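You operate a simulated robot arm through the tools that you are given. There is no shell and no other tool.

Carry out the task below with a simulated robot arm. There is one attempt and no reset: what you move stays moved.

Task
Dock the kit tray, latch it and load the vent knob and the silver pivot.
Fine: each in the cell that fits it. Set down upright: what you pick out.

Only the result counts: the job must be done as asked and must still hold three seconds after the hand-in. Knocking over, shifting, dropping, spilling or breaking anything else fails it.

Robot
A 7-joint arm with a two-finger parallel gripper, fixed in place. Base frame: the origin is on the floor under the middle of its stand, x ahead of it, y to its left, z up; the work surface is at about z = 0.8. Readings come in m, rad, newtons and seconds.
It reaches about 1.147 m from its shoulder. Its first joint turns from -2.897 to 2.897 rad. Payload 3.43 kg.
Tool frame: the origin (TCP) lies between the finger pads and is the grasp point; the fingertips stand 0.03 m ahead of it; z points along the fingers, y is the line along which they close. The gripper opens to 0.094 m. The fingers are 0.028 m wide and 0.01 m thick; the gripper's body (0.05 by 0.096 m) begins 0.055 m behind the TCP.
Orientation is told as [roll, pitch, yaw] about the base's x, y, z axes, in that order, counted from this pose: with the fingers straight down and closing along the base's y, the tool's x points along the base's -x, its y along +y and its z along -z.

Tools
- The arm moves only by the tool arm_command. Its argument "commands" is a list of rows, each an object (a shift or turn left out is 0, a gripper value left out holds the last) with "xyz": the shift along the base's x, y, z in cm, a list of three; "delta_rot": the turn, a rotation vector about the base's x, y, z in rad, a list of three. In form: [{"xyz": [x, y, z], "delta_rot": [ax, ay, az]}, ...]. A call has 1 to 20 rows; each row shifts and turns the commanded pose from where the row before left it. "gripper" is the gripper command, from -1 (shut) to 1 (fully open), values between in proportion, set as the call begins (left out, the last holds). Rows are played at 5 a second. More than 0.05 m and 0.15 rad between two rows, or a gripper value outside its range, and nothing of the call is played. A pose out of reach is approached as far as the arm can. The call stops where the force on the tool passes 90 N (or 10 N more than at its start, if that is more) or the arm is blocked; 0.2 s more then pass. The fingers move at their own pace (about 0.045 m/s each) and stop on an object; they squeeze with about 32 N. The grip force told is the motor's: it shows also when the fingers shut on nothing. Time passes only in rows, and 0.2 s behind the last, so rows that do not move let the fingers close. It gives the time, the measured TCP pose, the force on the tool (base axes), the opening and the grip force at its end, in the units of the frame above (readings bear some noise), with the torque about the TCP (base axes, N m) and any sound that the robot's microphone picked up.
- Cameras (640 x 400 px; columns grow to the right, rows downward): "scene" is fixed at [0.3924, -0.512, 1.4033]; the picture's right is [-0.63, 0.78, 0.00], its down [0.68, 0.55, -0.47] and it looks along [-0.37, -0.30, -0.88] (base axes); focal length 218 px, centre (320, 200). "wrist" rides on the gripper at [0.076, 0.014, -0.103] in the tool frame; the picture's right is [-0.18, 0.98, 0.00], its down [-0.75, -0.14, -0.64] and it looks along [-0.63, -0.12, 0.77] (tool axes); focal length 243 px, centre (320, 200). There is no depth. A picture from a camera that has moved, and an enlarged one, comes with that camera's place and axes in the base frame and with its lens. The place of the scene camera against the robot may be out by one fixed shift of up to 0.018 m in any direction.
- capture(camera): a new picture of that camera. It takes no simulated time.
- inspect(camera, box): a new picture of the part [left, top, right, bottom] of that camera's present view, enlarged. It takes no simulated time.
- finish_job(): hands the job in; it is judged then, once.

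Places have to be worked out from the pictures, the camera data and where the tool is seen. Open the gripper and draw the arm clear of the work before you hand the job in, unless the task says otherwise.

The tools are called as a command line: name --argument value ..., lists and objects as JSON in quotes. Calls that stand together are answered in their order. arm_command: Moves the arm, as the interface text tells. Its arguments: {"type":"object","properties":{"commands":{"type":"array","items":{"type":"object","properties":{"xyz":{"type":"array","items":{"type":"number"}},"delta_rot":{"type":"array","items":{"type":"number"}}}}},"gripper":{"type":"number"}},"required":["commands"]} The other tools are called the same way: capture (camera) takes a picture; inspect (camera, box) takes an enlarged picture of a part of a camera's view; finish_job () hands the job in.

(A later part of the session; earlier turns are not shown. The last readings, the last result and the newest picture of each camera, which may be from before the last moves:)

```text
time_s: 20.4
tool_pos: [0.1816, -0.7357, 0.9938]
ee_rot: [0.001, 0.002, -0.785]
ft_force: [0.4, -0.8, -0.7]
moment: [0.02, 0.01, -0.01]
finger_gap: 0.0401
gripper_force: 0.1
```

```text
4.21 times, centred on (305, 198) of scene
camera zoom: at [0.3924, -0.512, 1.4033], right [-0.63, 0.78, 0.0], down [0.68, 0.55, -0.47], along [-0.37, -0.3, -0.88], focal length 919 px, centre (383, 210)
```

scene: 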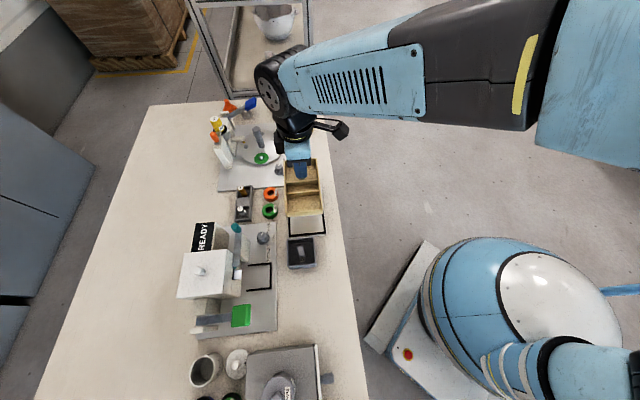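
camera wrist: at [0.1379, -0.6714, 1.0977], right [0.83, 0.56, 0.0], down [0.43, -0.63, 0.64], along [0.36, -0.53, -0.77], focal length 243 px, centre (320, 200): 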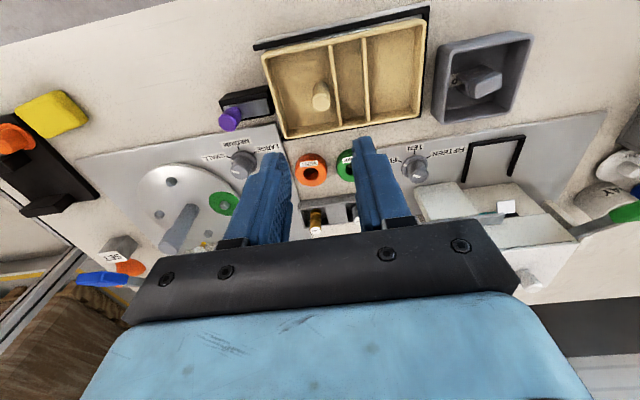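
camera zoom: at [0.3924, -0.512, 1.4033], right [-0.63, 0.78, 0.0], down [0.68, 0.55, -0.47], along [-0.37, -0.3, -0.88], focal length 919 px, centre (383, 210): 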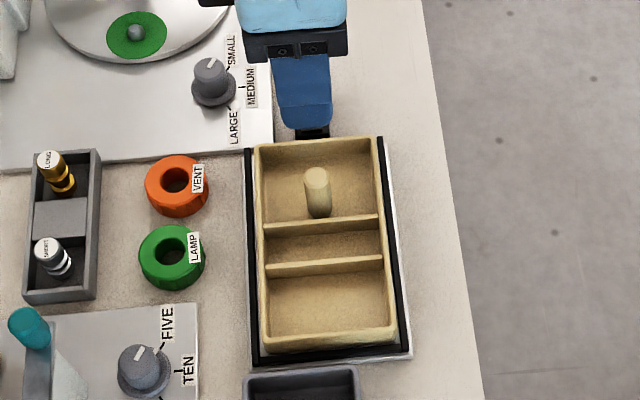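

The latch is a sliding bolt plate on the block with an upright purple grip; sliding it along the dock axis puts it over the tray rim. I move above the grip (about (0.117,-0.800)) and check alignment.

arm_command --commands '[{"xyz": [-3.2, -3.2, 0]}, {"xyz": [-3.2, -3.3, 0]}, {"xyz": [0, 0, -4]}, {"xyz": [0, 0, -1]}, {"xyz": [0, 0, 0]}]' --gripper 0.1

capture --camera "wrist"

inspect --camera "wrist" --box '[250, 80, 410, 220]'

capture --camera "scene"

```text
time_s: 21.6
tool_pos: [0.1181, -0.7991, 0.9416]
ee_rot: [0.001, -0.001, -0.788]
ft_force: [0.8, 0.4, 0.3]
moment: [-0.01, 0.0, 0.01]
finger_gap: 0.0516
gripper_force: 0.0
```

```text
taken
camera wrist: at [0.0744, -0.7356, 1.0459], right [0.83, 0.56, 0.0], down [0.43, -0.63, 0.64], along [0.36, -0.53, -0.77], focal length 243 px, centre (320, 200)
```

wrist: 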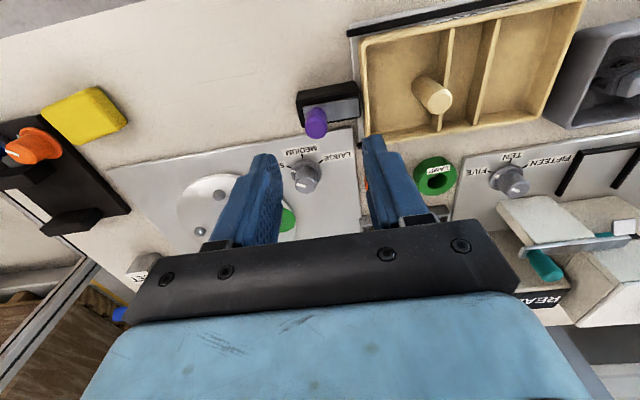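

```text
2.86 times, centred on (330, 150) of wrist
camera zoom: at [0.0744, -0.7356, 1.0459], right [0.83, 0.56, 0.0], down [0.43, -0.63, 0.64], along [0.36, -0.53, -0.77], focal length 693 px, centre (291, 343)
```

zoom: 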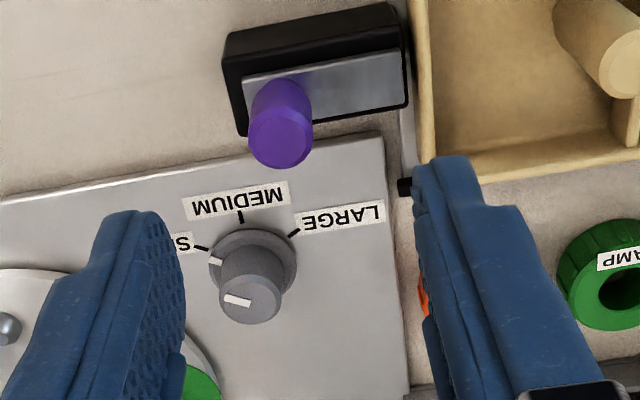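

```text
taken
```

scene: 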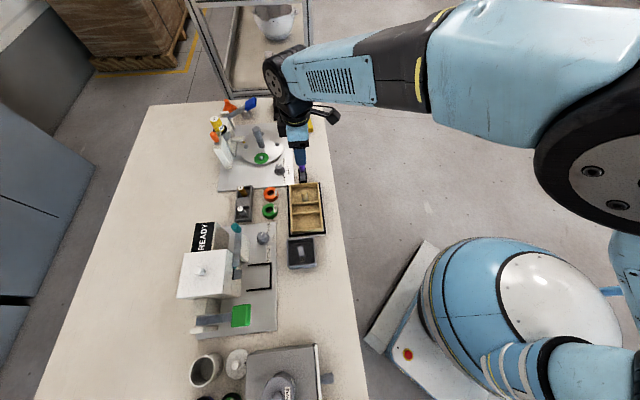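

The grip's top is about 3 mm toward the far-latch side of the tool axis at z≈0.867. I correct this, descend around it and close.

arm_command --commands '[{"xyz": [-0.22, -0.15, -2.5]}, {"xyz": [0, 0, -2.5]}, {"xyz": [0, 0, -1.2]}, {"xyz": [0, 0, -0.5]}, {"xyz": [0, 0, 0]}]'

inspect --camera "wrist" --box '[230, 80, 430, 230]'

```text
time_s: 22.8
tool_pos: [0.1158, -0.8027, 0.8763]
ee_rot: [0.0, 0.0, -0.784]
ft_force: [0.5, 0.8, -0.1]
moment: [0.02, 0.01, 0.02]
finger_gap: 0.0518
gripper_force: 0.2
```

```text
2.67 times, centred on (330, 155) of wrist
camera zoom: at [0.0723, -0.7378, 0.98], right [0.83, 0.56, 0.0], down [0.43, -0.63, 0.64], along [0.36, -0.53, -0.77], focal length 647 px, centre (293, 320)
```

zoom: 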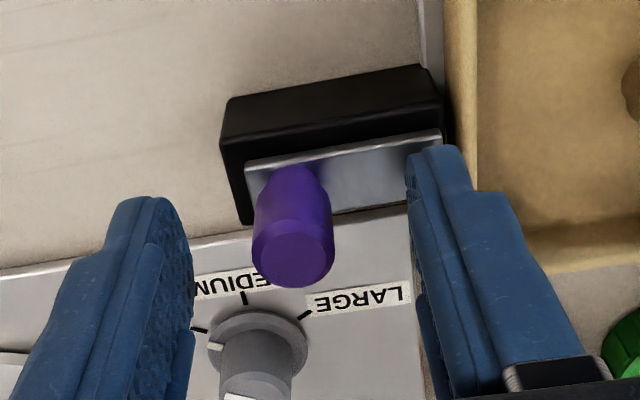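

The grip is centred between the fingers. I close on it.

arm_command --commands '[{"xyz": [0, 0, 0]}, {"xyz": [0, 0, 0]}, {"xyz": [0, 0, 0]}, {"xyz": [0, 0, 0]}, {"xyz": [0, 0, 0]}]' --gripper -1

inspect --camera "wrist" --box '[230, 80, 430, 230]'

```text
time_s: 24.0
tool_pos: [0.1157, -0.8029, 0.8773]
ee_rot: [0.0, 0.0, -0.785]
ft_force: [0.2, 0.7, 0.2]
moment: [0.34, -0.3, -0.02]
finger_gap: 0.0167
gripper_force: 44.9
```

```text
2.67 times, centred on (330, 155) of wrist
camera zoom: at [0.0723, -0.7378, 0.9802], right [0.83, 0.56, 0.0], down [0.43, -0.63, 0.64], along [0.36, -0.53, -0.77], focal length 647 px, centre (293, 320)
```

zoom: 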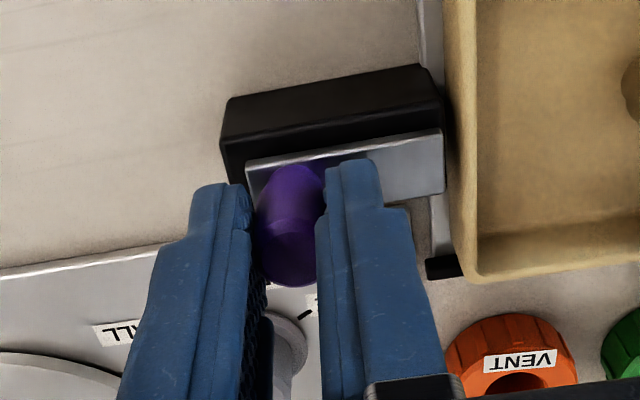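

Gripped at 0.0167 m. I slide it along the dock axis toward the tray, about 1 cm first, watching force and sound.

arm_command --commands '[{"xyz": [0.2, 0.2, 0]}, {"xyz": [0.2, 0.2, 0]}, {"xyz": [0.2, 0.2, 0]}, {"xyz": [0, 0, 0]}]'

inspect --camera "wrist" --box '[230, 80, 430, 230]'

```text
time_s: 25.0
tool_pos: [0.1214, -0.7964, 0.8775]
ee_rot: [-0.003, -0.001, -0.785]
ft_force: [3.5, -3.5, 7.7]
moment: [0.12, -0.53, -0.02]
finger_gap: 0.0169
gripper_force: 45.1
```

```text
2.67 times, centred on (330, 155) of wrist
camera zoom: at [0.078, -0.7319, 0.98], right [0.83, 0.56, 0.0], down [0.43, -0.63, 0.64], along [0.36, -0.53, -0.77], focal length 647 px, centre (293, 320)
```

zoom: 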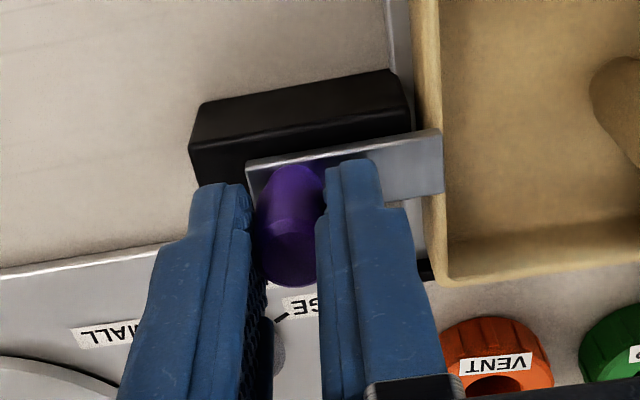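

The bolt slides freely and is passing over the tray rim. I continue in small steps until it stops or clicks.

arm_command --commands '[{"xyz": [0.2, 0.2, 0]}, {"xyz": [0.2, 0.2, 0]}, {"xyz": [0.2, 0.2, 0]}, {"xyz": [0, 0, 0]}]'

inspect --camera "wrist" --box '[230, 80, 430, 230]'

```text
time_s: 26.0
tool_pos: [0.1272, -0.7912, 0.8776]
ee_rot: [-0.005, -0.002, -0.786]
ft_force: [-1.9, -34.1, 12.0]
moment: [-0.71, -0.41, 0.02]
finger_gap: 0.0167
gripper_force: 44.7
```

```text
2.67 times, centred on (330, 155) of wrist
camera zoom: at [0.0828, -0.7267, 0.9798], right [0.83, 0.56, 0.0], down [0.43, -0.63, 0.64], along [0.36, -0.53, -0.76], focal length 647 px, centre (293, 320)
```

zoom: 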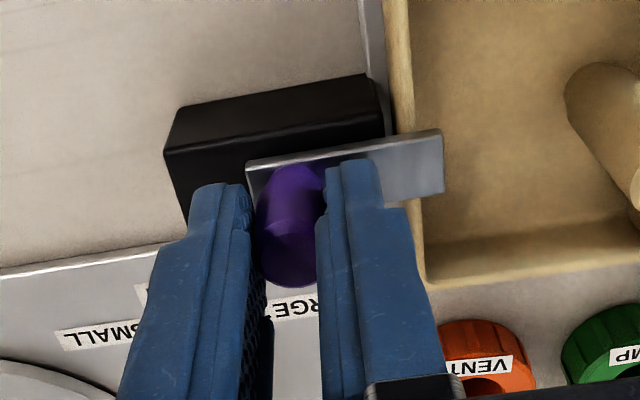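

Resistance of about 25 N along the slide has appeared after 16 mm. I ease sideways a little and push slightly further to see whether this is the stop.

arm_command --commands '[{"xyz": [0.15, 0.05, 0]}, {"xyz": [0.1, 0.1, 0]}, {"xyz": [0, 0, 0]}]'

inspect --camera "wrist" --box '[230, 80, 430, 230]'

```text
time_s: 26.8
tool_pos: [0.1266, -0.7908, 0.8776]
ee_rot: [-0.005, -0.003, -0.788]
ft_force: [-16.6, -48.3, 11.5]
moment: [-0.56, 0.35, 0.04]
finger_gap: 0.0168
gripper_force: 44.5
```

```text
2.67 times, centred on (330, 155) of wrist
camera zoom: at [0.0835, -0.726, 0.9798], right [0.83, 0.56, 0.0], down [0.43, -0.63, 0.64], along [0.36, -0.53, -0.76], focal length 647 px, centre (293, 320)
```

zoom: 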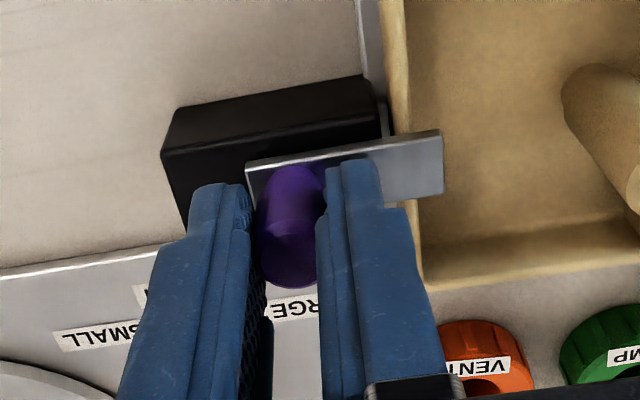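

Pushing 3 mm further only raised the force to 46 N with no travel, so the bolt is at its stop, with the plate clearly over the tray wall. I relax the load and open the fingers.

arm_command --commands '[{"xyz": [-0.1, -0.3, 0]}, {"xyz": [-0.1, -0.2, 0]}, {"xyz": [0, 0, 0]}]'

inspect --camera "wrist" --box '[230, 80, 430, 230]'

inspect --camera "scene" --box '[270, 150, 340, 245]'

```text
time_s: 27.6
tool_pos: [0.1253, -0.7925, 0.8776]
ee_rot: [0.002, 0.003, -0.787]
ft_force: [-16.5, 9.6, 25.4]
moment: [0.15, 0.97, 0.01]
finger_gap: 0.0168
gripper_force: 45.1
```

```text
2.67 times, centred on (330, 155) of wrist
camera zoom: at [0.0823, -0.7279, 0.98], right [0.83, 0.56, 0.0], down [0.43, -0.64, 0.64], along [0.36, -0.53, -0.77], focal length 647 px, centre (293, 320)
```

zoom: 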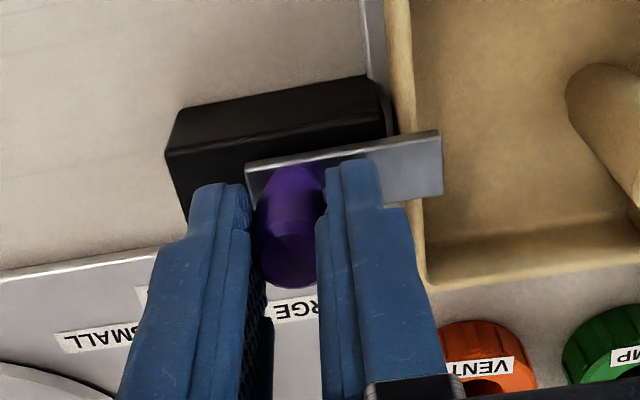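

```text
4.21 times, centred on (305, 198) of scene
camera zoom: at [0.3924, -0.512, 1.4033], right [-0.63, 0.78, 0.0], down [0.68, 0.55, -0.47], along [-0.37, -0.3, -0.88], focal length 919 px, centre (383, 210)
```

zoom: 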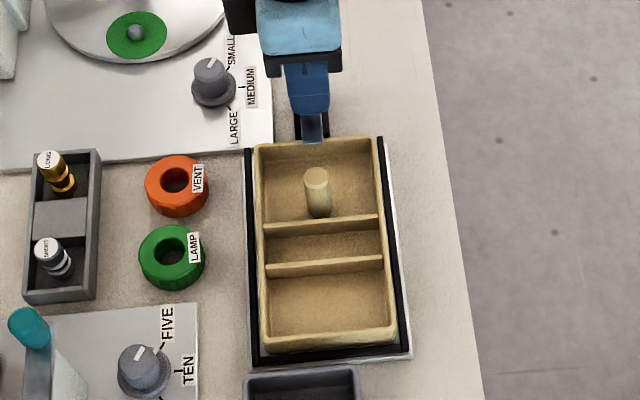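

The bolt stays at its stop with only ~5 N along the slide. I take out the sideways load and then open the fingers.

arm_command --commands '[{"xyz": [-0.07, 0.1, 0]}, {"xyz": [0, 0, 0]}]'

arm_command --commands '[{"xyz": [0, 0, 0]}, {"xyz": [0, 0, 0]}, {"xyz": [0, 0, 0]}]' --gripper -0.1

inspect --camera "wrist" --box '[230, 60, 430, 230]'

```text
time_s: 28.2
tool_pos: [0.127, -0.7923, 0.8769]
ee_rot: [0.0, 0.0, -0.786]
ft_force: [-16.4, 4.1, 20.5]
moment: [0.56, 0.28, -0.02]
finger_gap: 0.0167
gripper_force: 44.8
```

```text
time_s: 29.0
tool_pos: [0.1279, -0.7929, 0.8763]
ee_rot: [0.001, 0.0, -0.785]
ft_force: [0.2, 0.3, -0.4]
moment: [0.03, -0.04, 0.01]
finger_gap: 0.0423
gripper_force: 0.1
```

```text
2.35 times, centred on (330, 145) of wrist
camera zoom: at [0.084, -0.7282, 0.9788], right [0.83, 0.56, 0.0], down [0.43, -0.63, 0.64], along [0.36, -0.53, -0.77], focal length 571 px, centre (296, 329)
```

zoom: 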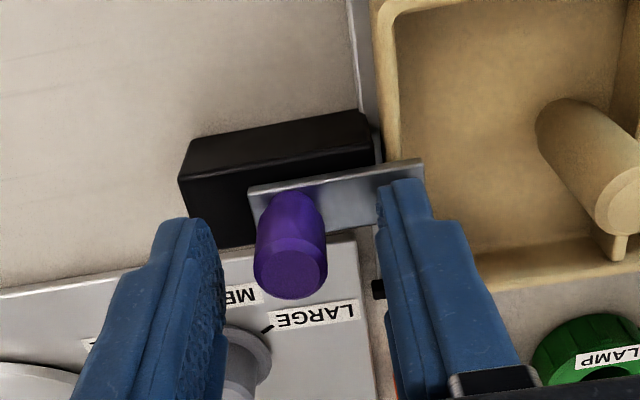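

The bolt stays over the rim after release. To be sure it is fully home, I push the grip once more with the open left finger, without side constraint.

arm_command --commands '[{"xyz": [0.3, 0.3, 0]}, {"xyz": [0.3, 0.3, 0]}, {"xyz": [0.2, 0.2, 0]}, {"xyz": [0.15, 0.15, 0]}, {"xyz": [0.15, 0.15, 0]}, {"xyz": [0, 0, 0]}]'

inspect --camera "wrist" --box '[230, 60, 430, 230]'

```text
time_s: 30.4
tool_pos: [0.1367, -0.7811, 0.8776]
ee_rot: [-0.001, 0.0, -0.785]
ft_force: [-7.5, -6.4, -1.1]
moment: [-0.09, 0.08, 0.0]
finger_gap: 0.0477
gripper_force: 4.9
```

```text
2.35 times, centred on (330, 145) of wrist
camera zoom: at [0.0937, -0.7173, 0.9797], right [0.83, 0.56, 0.0], down [0.43, -0.63, 0.64], along [0.36, -0.53, -0.77], focal length 571 px, centre (296, 329)
```

zoom: 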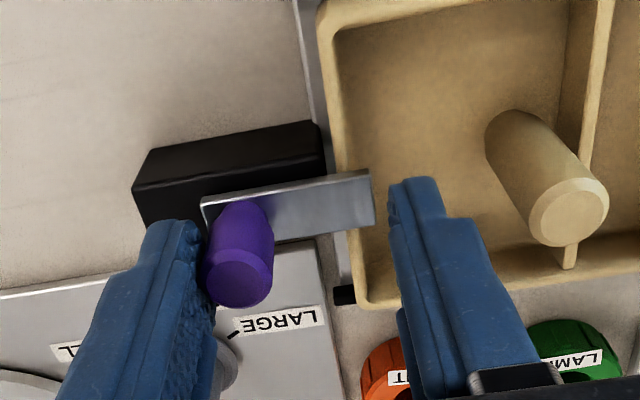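

The bolt hit the same stop (about 16 mm travel) and is over the tray wall, so the tray is latched. I back the finger off the grip, rise, and move to look at the vent knob and the pivot holder.

arm_command --commands '[{"xyz": [-0.4, -0.4, 0]}, {"xyz": [-0.2, -0.2, 0]}, {"xyz": [0, 0, 2]}, {"xyz": [0, 0, 4]}, {"xyz": [0, 0, 4]}, {"xyz": [0, 0, 2.5]}, {"xyz": [2.5, 2, 0]}, {"xyz": [2.5, 2, 0]}, {"xyz": [2, 1.5, 0]}, {"xyz": [0, 0, 0]}]'

capture --camera "wrist"

inspect --camera "wrist" --box '[200, 60, 440, 230]'

inspect --camera "scene" --box '[225, 150, 345, 250]'

```text
time_s: 32.6
tool_pos: [0.2034, -0.7304, 1.002]
ee_rot: [0.0, 0.0, -0.786]
ft_force: [0.7, 0.3, -0.6]
moment: [0.01, -0.03, 0.01]
finger_gap: 0.0423
gripper_force: 0.0
```

```text
taken
camera wrist: at [0.159, -0.6686, 1.1048], right [0.83, 0.56, 0.0], down [0.43, -0.63, 0.64], along [0.36, -0.53, -0.77], focal length 243 px, centre (320, 200)
```

wrist: 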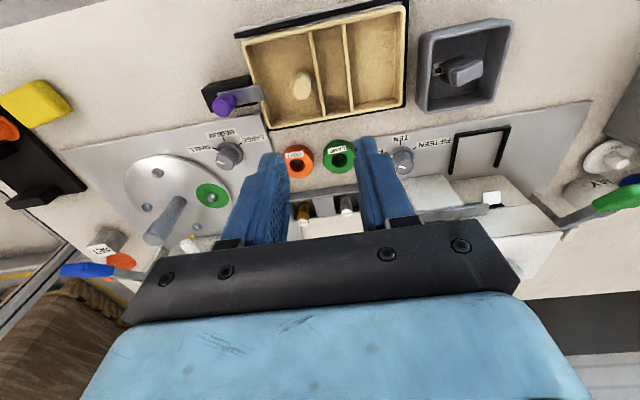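

```text
2.35 times, centred on (320, 145) of wrist
camera zoom: at [0.159, -0.6686, 1.1048], right [0.83, 0.56, 0.0], down [0.43, -0.63, 0.64], along [0.36, -0.53, -0.77], focal length 571 px, centre (320, 329)
```

zoom: 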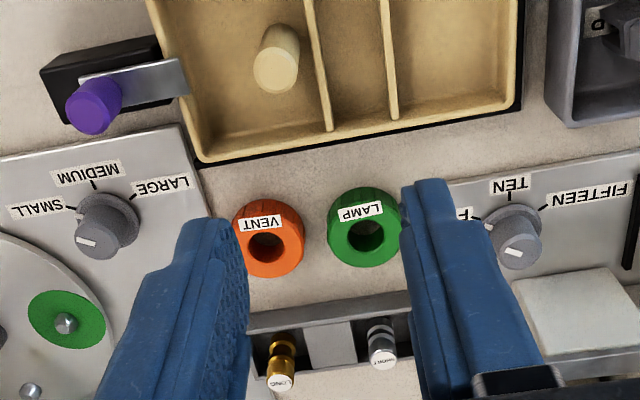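

```text
4.00 times, centred on (285, 200) of scene
camera zoom: at [0.3924, -0.512, 1.4033], right [-0.63, 0.78, 0.0], down [0.68, 0.55, -0.47], along [-0.37, -0.3, -0.88], focal length 873 px, centre (460, 200)
```

zoom: 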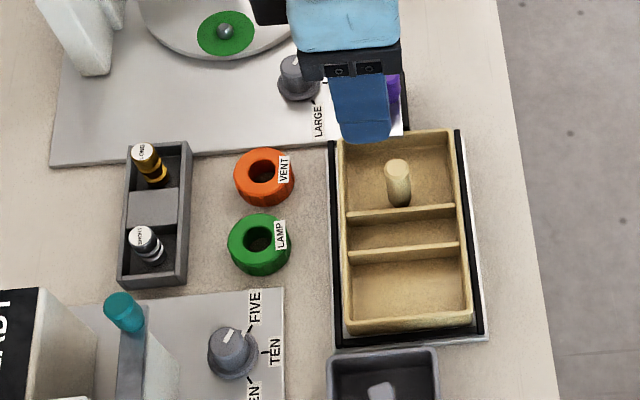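

The bolt lies over the tray wall and everything else is undisturbed. The vent knob is at about (0.231,-0.825), ~0.041 m wide, with the lamp knob 1.3 cm beside it along the table, so I'll grip it across the table direction: I rotate the tool +90° while moving above it.

arm_command --commands '[{"xyz": [0.23, -0.79, 0], "delta_rot": [0, 0, 0.131]}, {"xyz": [0.23, -0.79, 0], "delta_rot": [0, 0, 0.131]}, {"xyz": [0.23, -0.79, 0], "delta_rot": [0, 0, 0.131]}, {"xyz": [0.23, -0.79, 0], "delta_rot": [0, 0, 0.131]}, {"xyz": [0.23, -0.79, 0], "delta_rot": [0, 0, 0.131]}, {"xyz": [0.23, -0.79, 0], "delta_rot": [0, 0, 0.131]}, {"xyz": [0.23, -0.79, 0], "delta_rot": [0, 0, 0.131]}, {"xyz": [0.23, -0.79, 0], "delta_rot": [0, 0, 0.131]}, {"xyz": [0.23, -0.79, 0], "delta_rot": [0, 0, 0.131]}, {"xyz": [0.23, -0.79, 0], "delta_rot": [0, 0, 0.131]}, {"xyz": [0.23, -0.79, 0], "delta_rot": [0, 0, 0.131]}, {"xyz": [0.22, -0.76, 0], "delta_rot": [0, 0, 0.13]}, {"xyz": [0, 0, -2]}, {"xyz": [0, 0, 0]}]' --gripper 0.15

capture --camera "wrist"

inspect --camera "wrist" --box '[210, 40, 430, 220]'

capture --camera "scene"

```text
time_s: 35.6
tool_pos: [0.228, -0.8277, 0.9818]
ee_rot: [0.0, 0.001, 0.787]
ft_force: [-0.8, 0.3, -0.1]
moment: [0.0, -0.01, -0.03]
finger_gap: 0.0541
gripper_force: 0.1
```

```text
taken
camera wrist: at [0.165, -0.8711, 1.0846], right [-0.57, 0.82, 0.0], down [0.63, 0.43, 0.64], along [0.53, 0.36, -0.77], focal length 243 px, centre (320, 200)
```

wrist: 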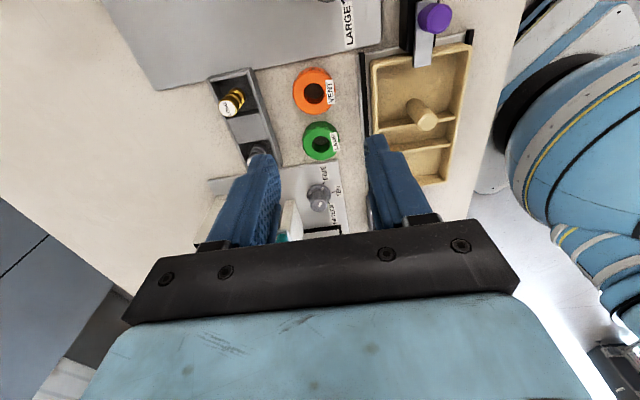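

```text
2.22 times, centred on (320, 130) of wrist
camera zoom: at [0.165, -0.8711, 1.0846], right [-0.57, 0.82, 0.0], down [0.63, 0.43, 0.64], along [0.53, 0.36, -0.77], focal length 539 px, centre (320, 356)
```

zoom: 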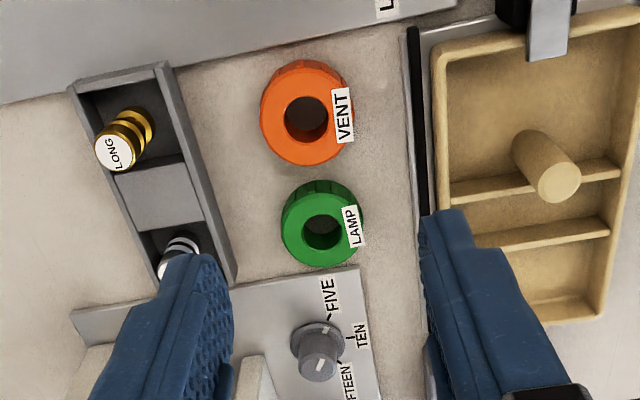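

```text
taken
```

scene: 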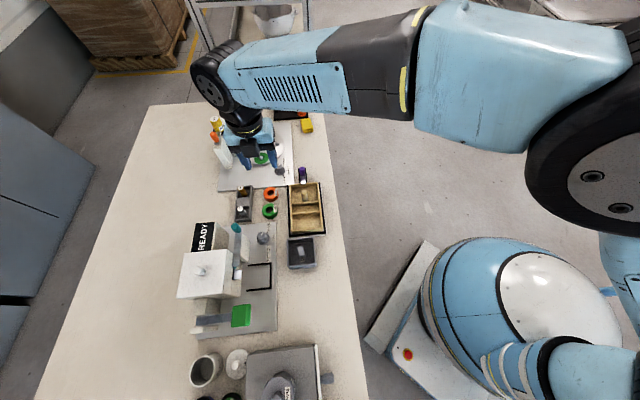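

Triangulating both views puts the vent knob at about (0.234,-0.832), top near z 0.817, ~0.043 m wide, with roughly 3 cm free on both sides across the table. I centre over it, open to 6 cm and descend for a closer check.

arm_command --commands '[{"xyz": [0.54, -0.48, 0]}, {"xyz": [0, 0, -4]}, {"xyz": [0, 0, -4]}, {"xyz": [0, 0, 0]}]' --gripper 0.277

capture --camera "wrist"

inspect --camera "wrist" --box '[220, 60, 420, 220]'

```text
time_s: 36.6
tool_pos: [0.2316, -0.8319, 0.9018]
ee_rot: [-0.001, -0.001, 0.785]
ft_force: [1.0, -1.1, 0.2]
moment: [0.01, 0.03, -0.03]
finger_gap: 0.0599
gripper_force: 0.1
```

```text
taken
camera wrist: at [0.168, -0.8756, 1.0049], right [-0.57, 0.82, 0.0], down [0.63, 0.43, 0.64], along [0.53, 0.36, -0.77], focal length 243 px, centre (320, 200)
```

wrist: 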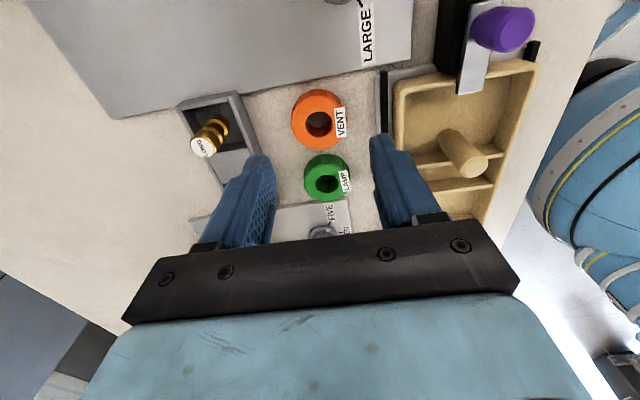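

```text
2.50 times, centred on (320, 140) of wrist
camera zoom: at [0.168, -0.8756, 1.0049], right [-0.57, 0.82, 0.0], down [0.63, 0.43, 0.64], along [0.53, 0.36, -0.77], focal length 606 px, centre (320, 350)
```

zoom: 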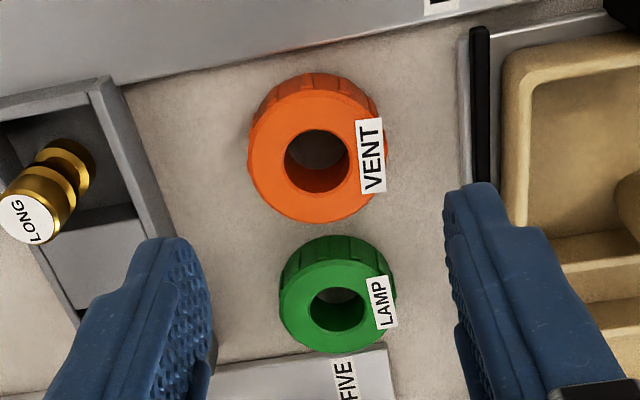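

Vent knob is nearly centred; clearances to the dock edge (~e2 0.705) and holder (~0.806) are over 1 cm. I apply the 1.5 mm correction and descend to about 4 mm above the table.

arm_command --commands '[{"xyz": [0.09, -0.13, -2.5]}, {"xyz": [0, 0, -2.0]}, {"xyz": [0, 0, -1.2]}, {"xyz": [0, 0, -0.6]}, {"xyz": [0, 0, 0]}]'

capture --camera "wrist"

inspect --camera "wrist" --box '[220, 90, 420, 230]'

```text
time_s: 37.8
tool_pos: [0.2345, -0.8318, 0.8378]
ee_rot: [0.001, 0.0, 0.784]
ft_force: [-0.8, -0.6, 0.2]
moment: [0.0, -0.01, 0.0]
finger_gap: 0.0598
gripper_force: 0.1
```

```text
taken
camera wrist: at [0.1709, -0.8764, 0.9411], right [-0.57, 0.82, 0.0], down [0.63, 0.43, 0.64], along [0.53, 0.36, -0.77], focal length 243 px, centre (320, 200)
```

wrist: 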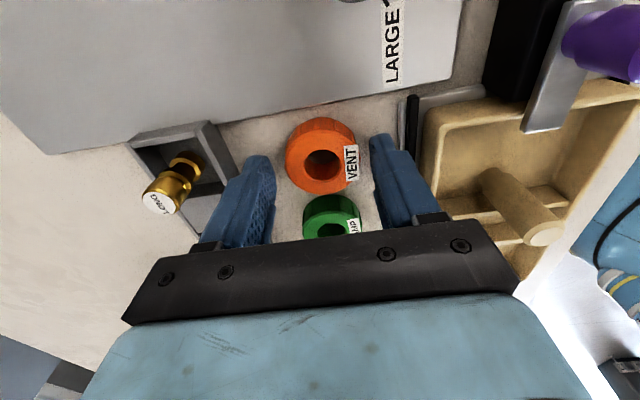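

```text
2.86 times, centred on (320, 160) of wrist
camera zoom: at [0.1709, -0.8764, 0.9411], right [-0.57, 0.82, 0.0], down [0.63, 0.43, 0.64], along [0.53, 0.36, -0.77], focal length 693 px, centre (320, 314)
```

zoom: 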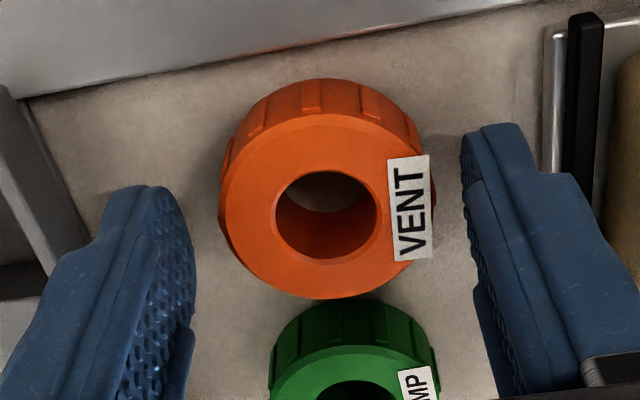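

The knob's height is about 16–17 mm. I make a 2–3 mm centring correction, lower 4 mm more and close on it.

arm_command --commands '[{"xyz": [-0.25, -0.08, 0]}, {"xyz": [0, 0, -0.4]}, {"xyz": [0, 0, 0]}]'

arm_command --commands '[{"xyz": [0, 0, 0]}, {"xyz": [0, 0, 0]}, {"xyz": [0, 0, 0]}, {"xyz": [0, 0, 0]}]' --gripper -1

inspect --camera "wrist" --box '[220, 90, 420, 230]'

```text
time_s: 38.6
tool_pos: [0.2331, -0.8341, 0.8342]
ee_rot: [0.0, 0.0, 0.786]
ft_force: [-0.3, 0.3, -1.0]
moment: [0.0, -0.03, 0.01]
finger_gap: 0.0601
gripper_force: 0.0
```

```text
time_s: 39.6
tool_pos: [0.2324, -0.8353, 0.8342]
ee_rot: [0.002, 0.001, 0.785]
ft_force: [-0.7, 0.1, 1.0]
moment: [-0.03, 0.01, -0.01]
finger_gap: 0.0413
gripper_force: 31.9
```

```text
2.86 times, centred on (320, 160) of wrist
camera zoom: at [0.1693, -0.8777, 0.9369], right [-0.57, 0.82, 0.0], down [0.63, 0.43, 0.64], along [0.53, 0.36, -0.77], focal length 693 px, centre (320, 314)
```

zoom: 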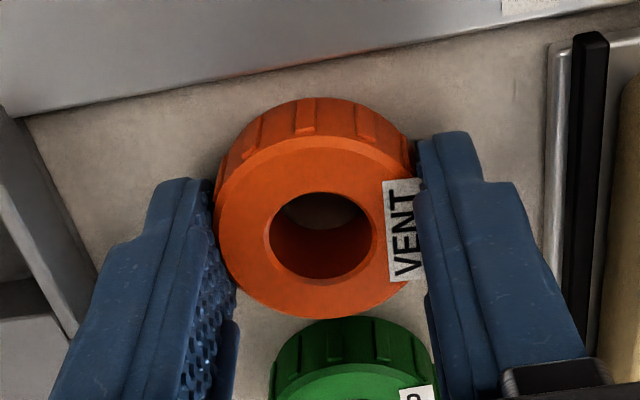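

The fingers grip the vent knob at 0.041 m. I lift it straight up, checking it stays level.

arm_command --commands '[{"xyz": [0, 0, 0.5]}, {"xyz": [0, 0, 1]}, {"xyz": [0, 0, 2]}, {"xyz": [0, 0, 3]}, {"xyz": [0, 0, 3]}, {"xyz": [0, 0, 2]}, {"xyz": [0, 0, 0]}]'

capture --camera "wrist"

inspect --camera "wrist" --box '[220, 60, 480, 230]'

inspect --camera "scene" --box '[225, 150, 345, 250]'

```text
time_s: 41.2
tool_pos: [0.2338, -0.8331, 0.9474]
ee_rot: [0.001, 0.0, 0.786]
ft_force: [-0.1, 0.1, 0.1]
moment: [0.01, -0.03, 0.01]
finger_gap: 0.041
gripper_force: 32.2
```

```text
taken
camera wrist: at [0.1703, -0.8772, 1.0513], right [-0.57, 0.82, 0.0], down [0.63, 0.43, 0.64], along [0.53, 0.36, -0.77], focal length 243 px, centre (320, 200)
```

wrist: 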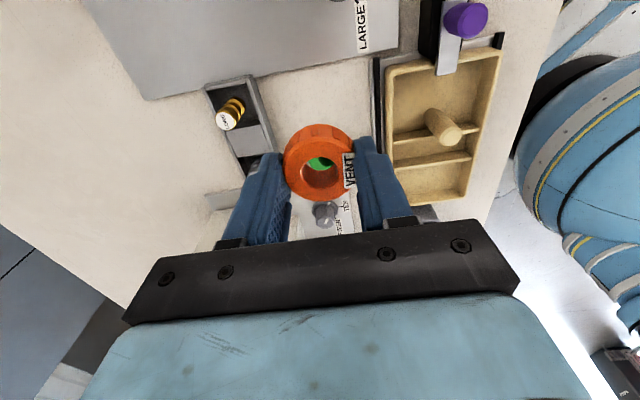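

```text
2.35 times, centred on (350, 145) of wrist
camera zoom: at [0.1703, -0.8772, 1.0513], right [-0.57, 0.82, 0.0], down [0.63, 0.43, 0.64], along [0.53, 0.36, -0.77], focal length 571 px, centre (249, 329)
```

zoom: 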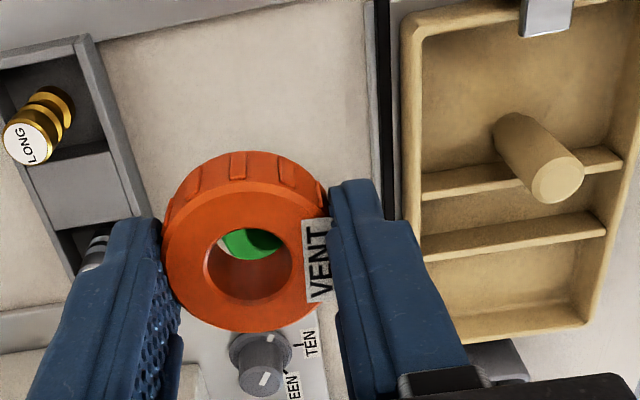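

```text
4.00 times, centred on (285, 200) of scene
camera zoom: at [0.3924, -0.512, 1.4033], right [-0.63, 0.78, 0.0], down [0.68, 0.55, -0.47], along [-0.37, -0.3, -0.88], focal length 873 px, centre (460, 200)
```

zoom: 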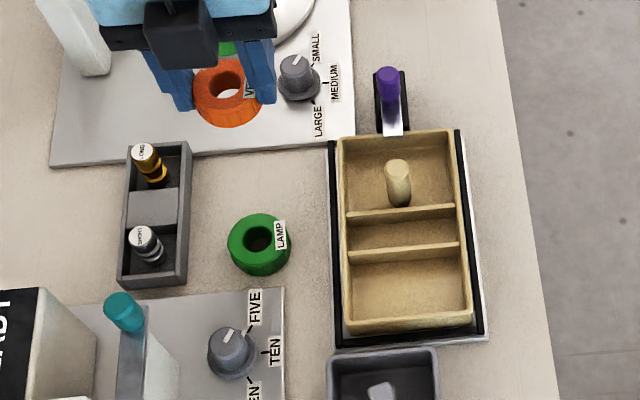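

The knob is held level and nothing else moved. Cell 3 (about 4.9 cm long) fits it; its centre is near (0.235,-0.684). I carry the knob above it and re-measure there.

arm_command --commands '[{"xyz": [0, 2, 0]}, {"xyz": [0.03, 3, 0]}, {"xyz": [0.05, 3, 0]}, {"xyz": [0.05, 3, 0]}, {"xyz": [0, 2.4, 0]}, {"xyz": [0, 1.5, 0]}, {"xyz": [0, 0, 0]}, {"xyz": [0, 0, 0]}]'

capture --camera "wrist"

inspect --camera "wrist" --box '[220, 40, 440, 220]'

inspect --camera "scene" --box '[260, 150, 350, 250]'

```text
time_s: 43.0
tool_pos: [0.2342, -0.6852, 0.95]
ee_rot: [-0.001, 0.001, 0.785]
ft_force: [0.4, 0.3, -0.7]
moment: [0.02, 0.0, -0.02]
finger_gap: 0.041
gripper_force: 31.5
```

```text
taken
camera wrist: at [0.1712, -0.7283, 1.0531], right [-0.57, 0.82, 0.0], down [0.63, 0.43, 0.64], along [0.53, 0.36, -0.77], focal length 243 px, centre (320, 200)
```

wrist: 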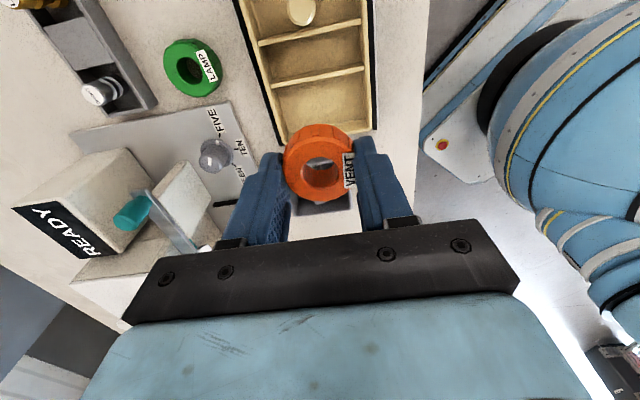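

```text
2.22 times, centred on (330, 130) of wrist
camera zoom: at [0.1712, -0.7283, 1.0531], right [-0.57, 0.82, 0.0], down [0.63, 0.43, 0.64], along [0.53, 0.36, -0.77], focal length 539 px, centre (298, 356)
```

zoom: 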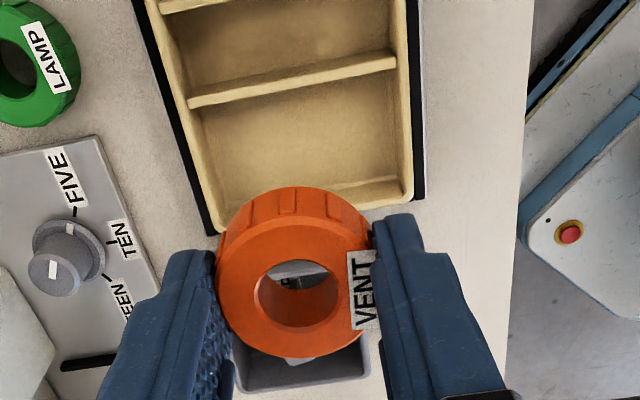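

```text
4.00 times, centred on (305, 200) of scene
camera zoom: at [0.3924, -0.512, 1.4033], right [-0.63, 0.78, 0.0], down [0.68, 0.55, -0.47], along [-0.37, -0.3, -0.88], focal length 873 px, centre (380, 200)
```

zoom: 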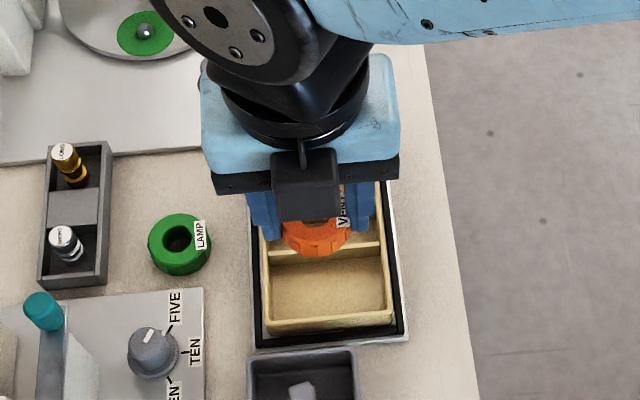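

Cell 3 spans e1 -0.341 to -0.292 (centre -0.317); the held ring is centred at about -0.3175. I nudge 0.7 mm and lower to just above the rim to verify.

arm_command --commands '[{"xyz": [0.05, 0.05, -2]}, {"xyz": [0, 0, -2.5]}, {"xyz": [0, 0, -2]}, {"xyz": [0, 0, -0.9]}, {"xyz": [0, 0, 0]}]'

capture --camera "wrist"

inspect --camera "wrist" --box '[230, 60, 430, 220]'

inspect --camera "scene" --box '[270, 180, 340, 245]'

```text
time_s: 44.2
tool_pos: [0.2369, -0.6851, 0.8744]
ee_rot: [0.001, 0.0, 0.783]
ft_force: [0.2, -0.1, 0.5]
moment: [-0.01, -0.01, -0.02]
finger_gap: 0.0411
gripper_force: 32.2
```

```text
taken
camera wrist: at [0.172, -0.7284, 0.9784], right [-0.57, 0.82, 0.0], down [0.63, 0.43, 0.64], along [0.53, 0.36, -0.77], focal length 243 px, centre (320, 200)
```

wrist: 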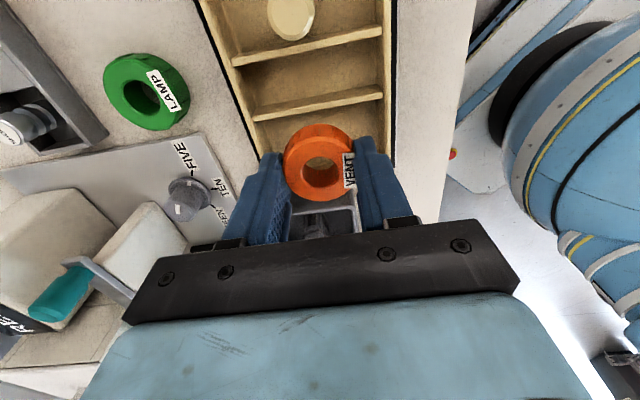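

```text
2.50 times, centred on (330, 140) of wrist
camera zoom: at [0.172, -0.7284, 0.9784], right [-0.57, 0.82, 0.0], down [0.63, 0.43, 0.64], along [0.53, 0.36, -0.77], focal length 606 px, centre (295, 350)
```

zoom: 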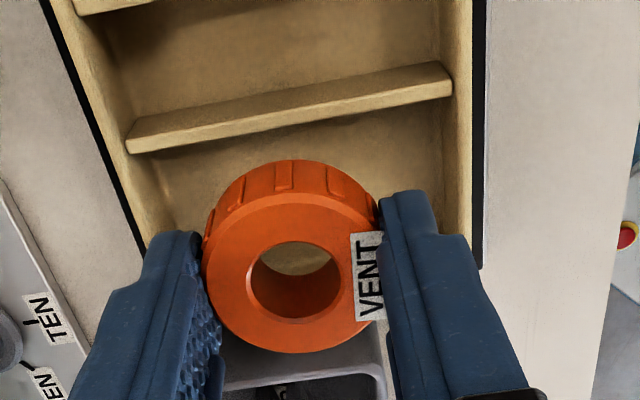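

```text
6.15 times, centred on (305, 212) of scene
camera zoom: at [0.3924, -0.512, 1.4033], right [-0.63, 0.78, 0.0], down [0.68, 0.55, -0.47], along [-0.37, -0.3, -0.88], focal length 1343 px, centre (412, 123)
```

zoom: 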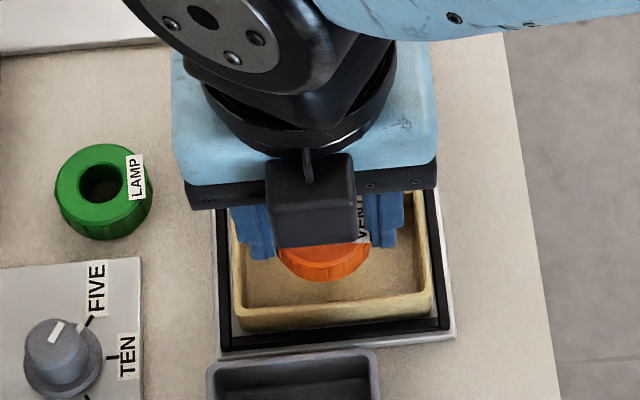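

Margins of about 3 mm front and back are confirmed. I lower the knob into the cell in small steps until it touches the floor.

arm_command --commands '[{"xyz": [0, 0, -0.7]}, {"xyz": [0, 0, -0.7]}, {"xyz": [0, 0, -0.6]}, {"xyz": [0, 0, -0.3]}, {"xyz": [0, 0, 0]}]'

inspect --camera "wrist" --box '[230, 60, 430, 220]'

```text
time_s: 45.4
tool_pos: [0.2356, -0.6831, 0.8521]
ee_rot: [-0.001, 0.0, 0.786]
ft_force: [-0.5, 0.7, -0.2]
moment: [-0.02, 0.02, 0.02]
finger_gap: 0.0414
gripper_force: 31.9
```

```text
2.50 times, centred on (330, 140) of wrist
camera zoom: at [0.172, -0.7277, 0.9559], right [-0.57, 0.82, 0.0], down [0.63, 0.43, 0.64], along [0.53, 0.36, -0.77], focal length 606 px, centre (295, 350)
```

zoom: 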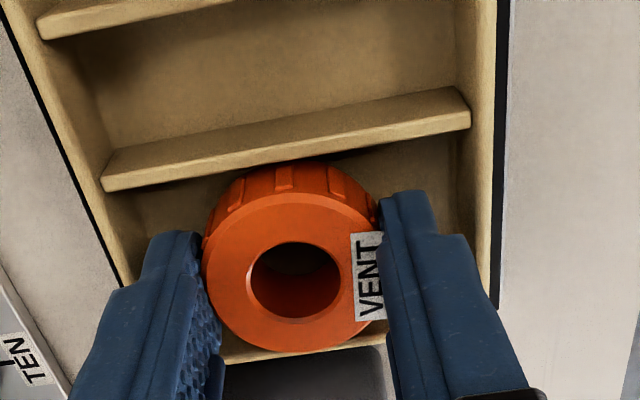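

The ring is entering the cell freely between the divider and end wall. I continue down in 2 mm steps to contact.

arm_command --commands '[{"xyz": [0, 0, -0.2]}, {"xyz": [0, 0, -0.2]}, {"xyz": [0, 0, 0]}]'

arm_command --commands '[{"xyz": [0, 0, -0.15]}, {"xyz": [0, 0, 0]}]'

inspect --camera "wrist" --box '[230, 60, 430, 220]'

```text
time_s: 46.2
tool_pos: [0.2361, -0.6837, 0.8483]
ee_rot: [-0.001, 0.001, 0.786]
ft_force: [-0.1, -0.4, -0.2]
moment: [0.02, 0.03, 0.01]
finger_gap: 0.0411
gripper_force: 32.0
```

```text
time_s: 46.8
tool_pos: [0.2356, -0.6843, 0.8464]
ee_rot: [0.001, 0.0, 0.785]
ft_force: [-0.5, 0.4, -0.4]
moment: [0.0, 0.0, -0.05]
finger_gap: 0.0413
gripper_force: 31.7
```

```text
2.50 times, centred on (330, 140) of wrist
camera zoom: at [0.1714, -0.728, 0.9497], right [-0.57, 0.82, 0.0], down [0.63, 0.43, 0.64], along [0.53, 0.36, -0.77], focal length 606 px, centre (295, 350)
```

zoom: 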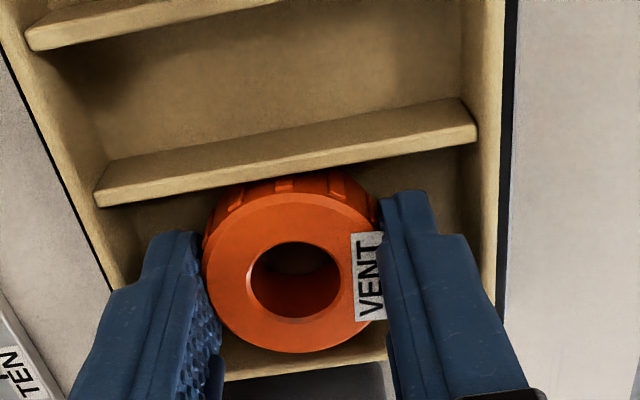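

No contact yet at z 0.8464; I lower in further 1.5 mm steps.

arm_command --commands '[{"xyz": [0, 0, -0.15]}, {"xyz": [0, 0, 0]}]'

arm_command --commands '[{"xyz": [0, 0, -0.15]}, {"xyz": [0, 0, 0]}]'

```text
time_s: 47.4
tool_pos: [0.2359, -0.6834, 0.8449]
ee_rot: [0.0, -0.001, 0.785]
ft_force: [0.3, -0.2, -0.2]
moment: [0.0, -0.02, 0.01]
finger_gap: 0.0414
gripper_force: 31.5
```

```text
time_s: 48.0
tool_pos: [0.2365, -0.6848, 0.8459]
ee_rot: [-0.002, 0.001, 0.787]
ft_force: [0.7, -0.3, 8.1]
moment: [-0.01, -0.04, 0.05]
finger_gap: 0.0413
gripper_force: 32.4
```

Contact (8 N) at z≈0.8455: the knob is on the cell floor. I open slightly (5.4 cm) and rise straight up.

arm_command --commands '[{"xyz": [0, 0, 0.1]}, {"xyz": [0, 0, 0]}, {"xyz": [0, 0, 0]}]' --gripper 0.13

arm_command --commands '[{"xyz": [0, 0, 0.5]}, {"xyz": [0, 0, 1.5]}, {"xyz": [0, 0, 3]}, {"xyz": [0, 0, 4]}, {"xyz": [0, 0, 3]}, {"xyz": [0, 0, 0]}]'

capture --camera "wrist"

inspect --camera "wrist" --box '[220, 40, 440, 220]'

inspect --camera "scene" --box '[270, 180, 340, 245]'

```text
time_s: 48.8
tool_pos: [0.2361, -0.6837, 0.8451]
ee_rot: [-0.001, 0.0, 0.785]
ft_force: [0.7, -0.5, -0.1]
moment: [0.0, 0.05, 0.02]
finger_gap: 0.0531
gripper_force: 0.1
```

```text
time_s: 50.2
tool_pos: [0.2353, -0.6837, 0.9671]
ee_rot: [0.001, -0.001, 0.786]
ft_force: [0.1, 0.8, 0.8]
moment: [-0.02, 0.02, -0.01]
finger_gap: 0.0532
gripper_force: 0.0
```

```text
taken
camera wrist: at [0.1714, -0.7279, 1.0693], right [-0.56, 0.83, 0.0], down [0.63, 0.43, 0.64], along [0.53, 0.36, -0.77], focal length 243 px, centre (320, 200)
```

wrist: 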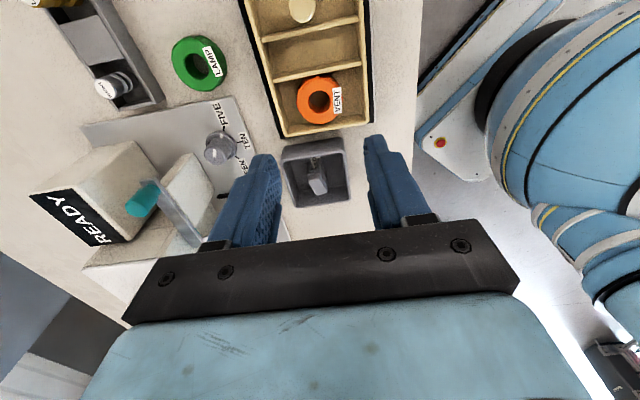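

```text
2.22 times, centred on (330, 130) of wrist
camera zoom: at [0.1714, -0.7279, 1.0693], right [-0.56, 0.83, 0.0], down [0.63, 0.43, 0.64], along [0.53, 0.36, -0.77], focal length 539 px, centre (298, 356)
```

zoom: 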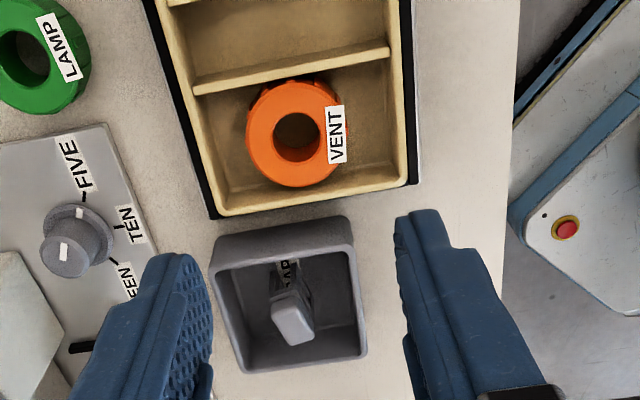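

```text
6.15 times, centred on (305, 212) of scene
camera zoom: at [0.3924, -0.512, 1.4033], right [-0.63, 0.78, 0.0], down [0.68, 0.55, -0.47], along [-0.37, -0.3, -0.88], focal length 1343 px, centre (412, 123)
```

zoom: 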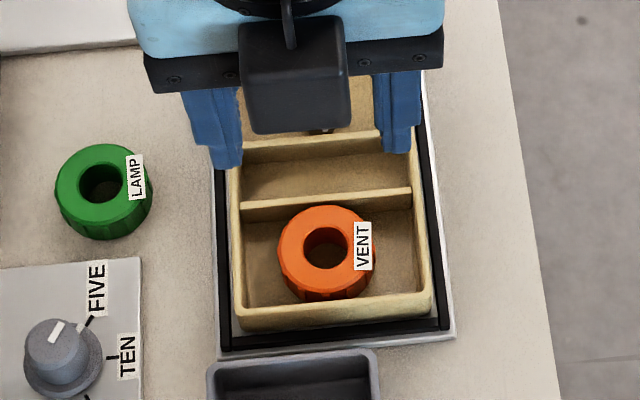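

The vent knob lies flat in cell 3. Next the silver (SHORT) pivot in the holder at about (0.325,-0.842); I raise slightly and move above it.

arm_command --commands '[{"xyz": [0, 0, 3]}, {"xyz": [1.2, -2.2, 0]}, {"xyz": [1.9, -3.4, 0]}, {"xyz": [1.9, -3.4, 0]}, {"xyz": [1.9, -3.4, 0]}, {"xyz": [1.2, -2.2, 0]}, {"xyz": [0.4, -0.8, 0]}, {"xyz": [0, 0, 0]}]' --gripper -0.1

capture --camera "wrist"

inspect --camera "wrist" --box '[220, 30, 440, 220]'

capture --camera "scene"

```text
time_s: 52.0
tool_pos: [0.3203, -0.8373, 0.9947]
ee_rot: [0.001, -0.001, 0.785]
ft_force: [-0.7, 0.4, 0.6]
moment: [-0.01, -0.01, 0.01]
finger_gap: 0.042
gripper_force: 0.0
```

```text
taken
camera wrist: at [0.2565, -0.8813, 1.0975], right [-0.57, 0.82, 0.0], down [0.63, 0.43, 0.64], along [0.53, 0.36, -0.77], focal length 243 px, centre (320, 200)
```

wrist: 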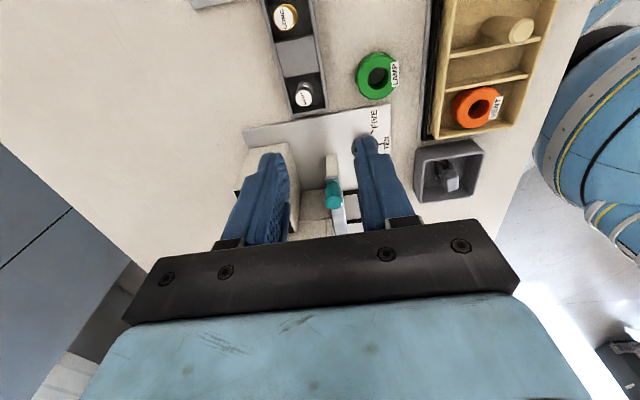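

```text
2.11 times, centred on (330, 125) of wrist
camera zoom: at [0.2565, -0.8813, 1.0975], right [-0.57, 0.82, 0.0], down [0.63, 0.43, 0.64], along [0.53, 0.36, -0.77], focal length 511 px, centre (299, 358)
```

zoom: 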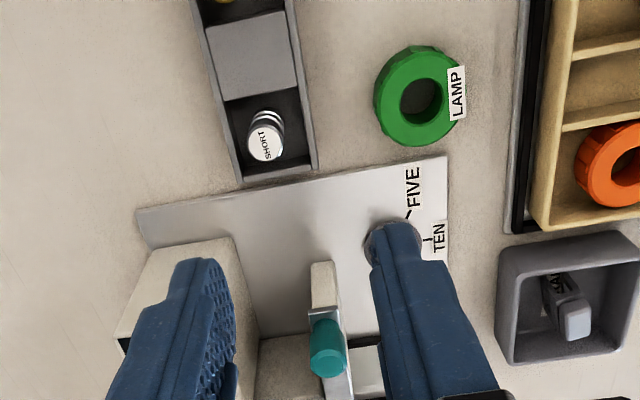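

```text
taken
```

scene: 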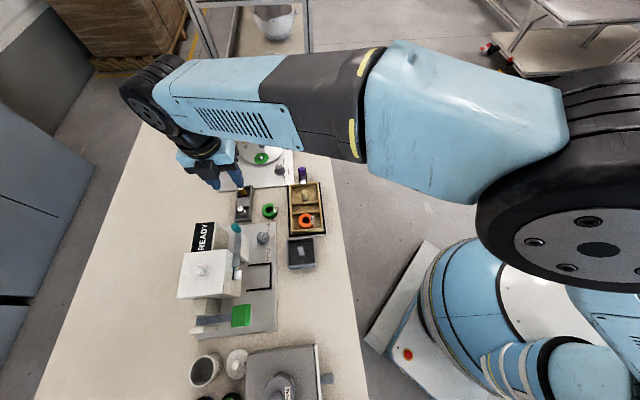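

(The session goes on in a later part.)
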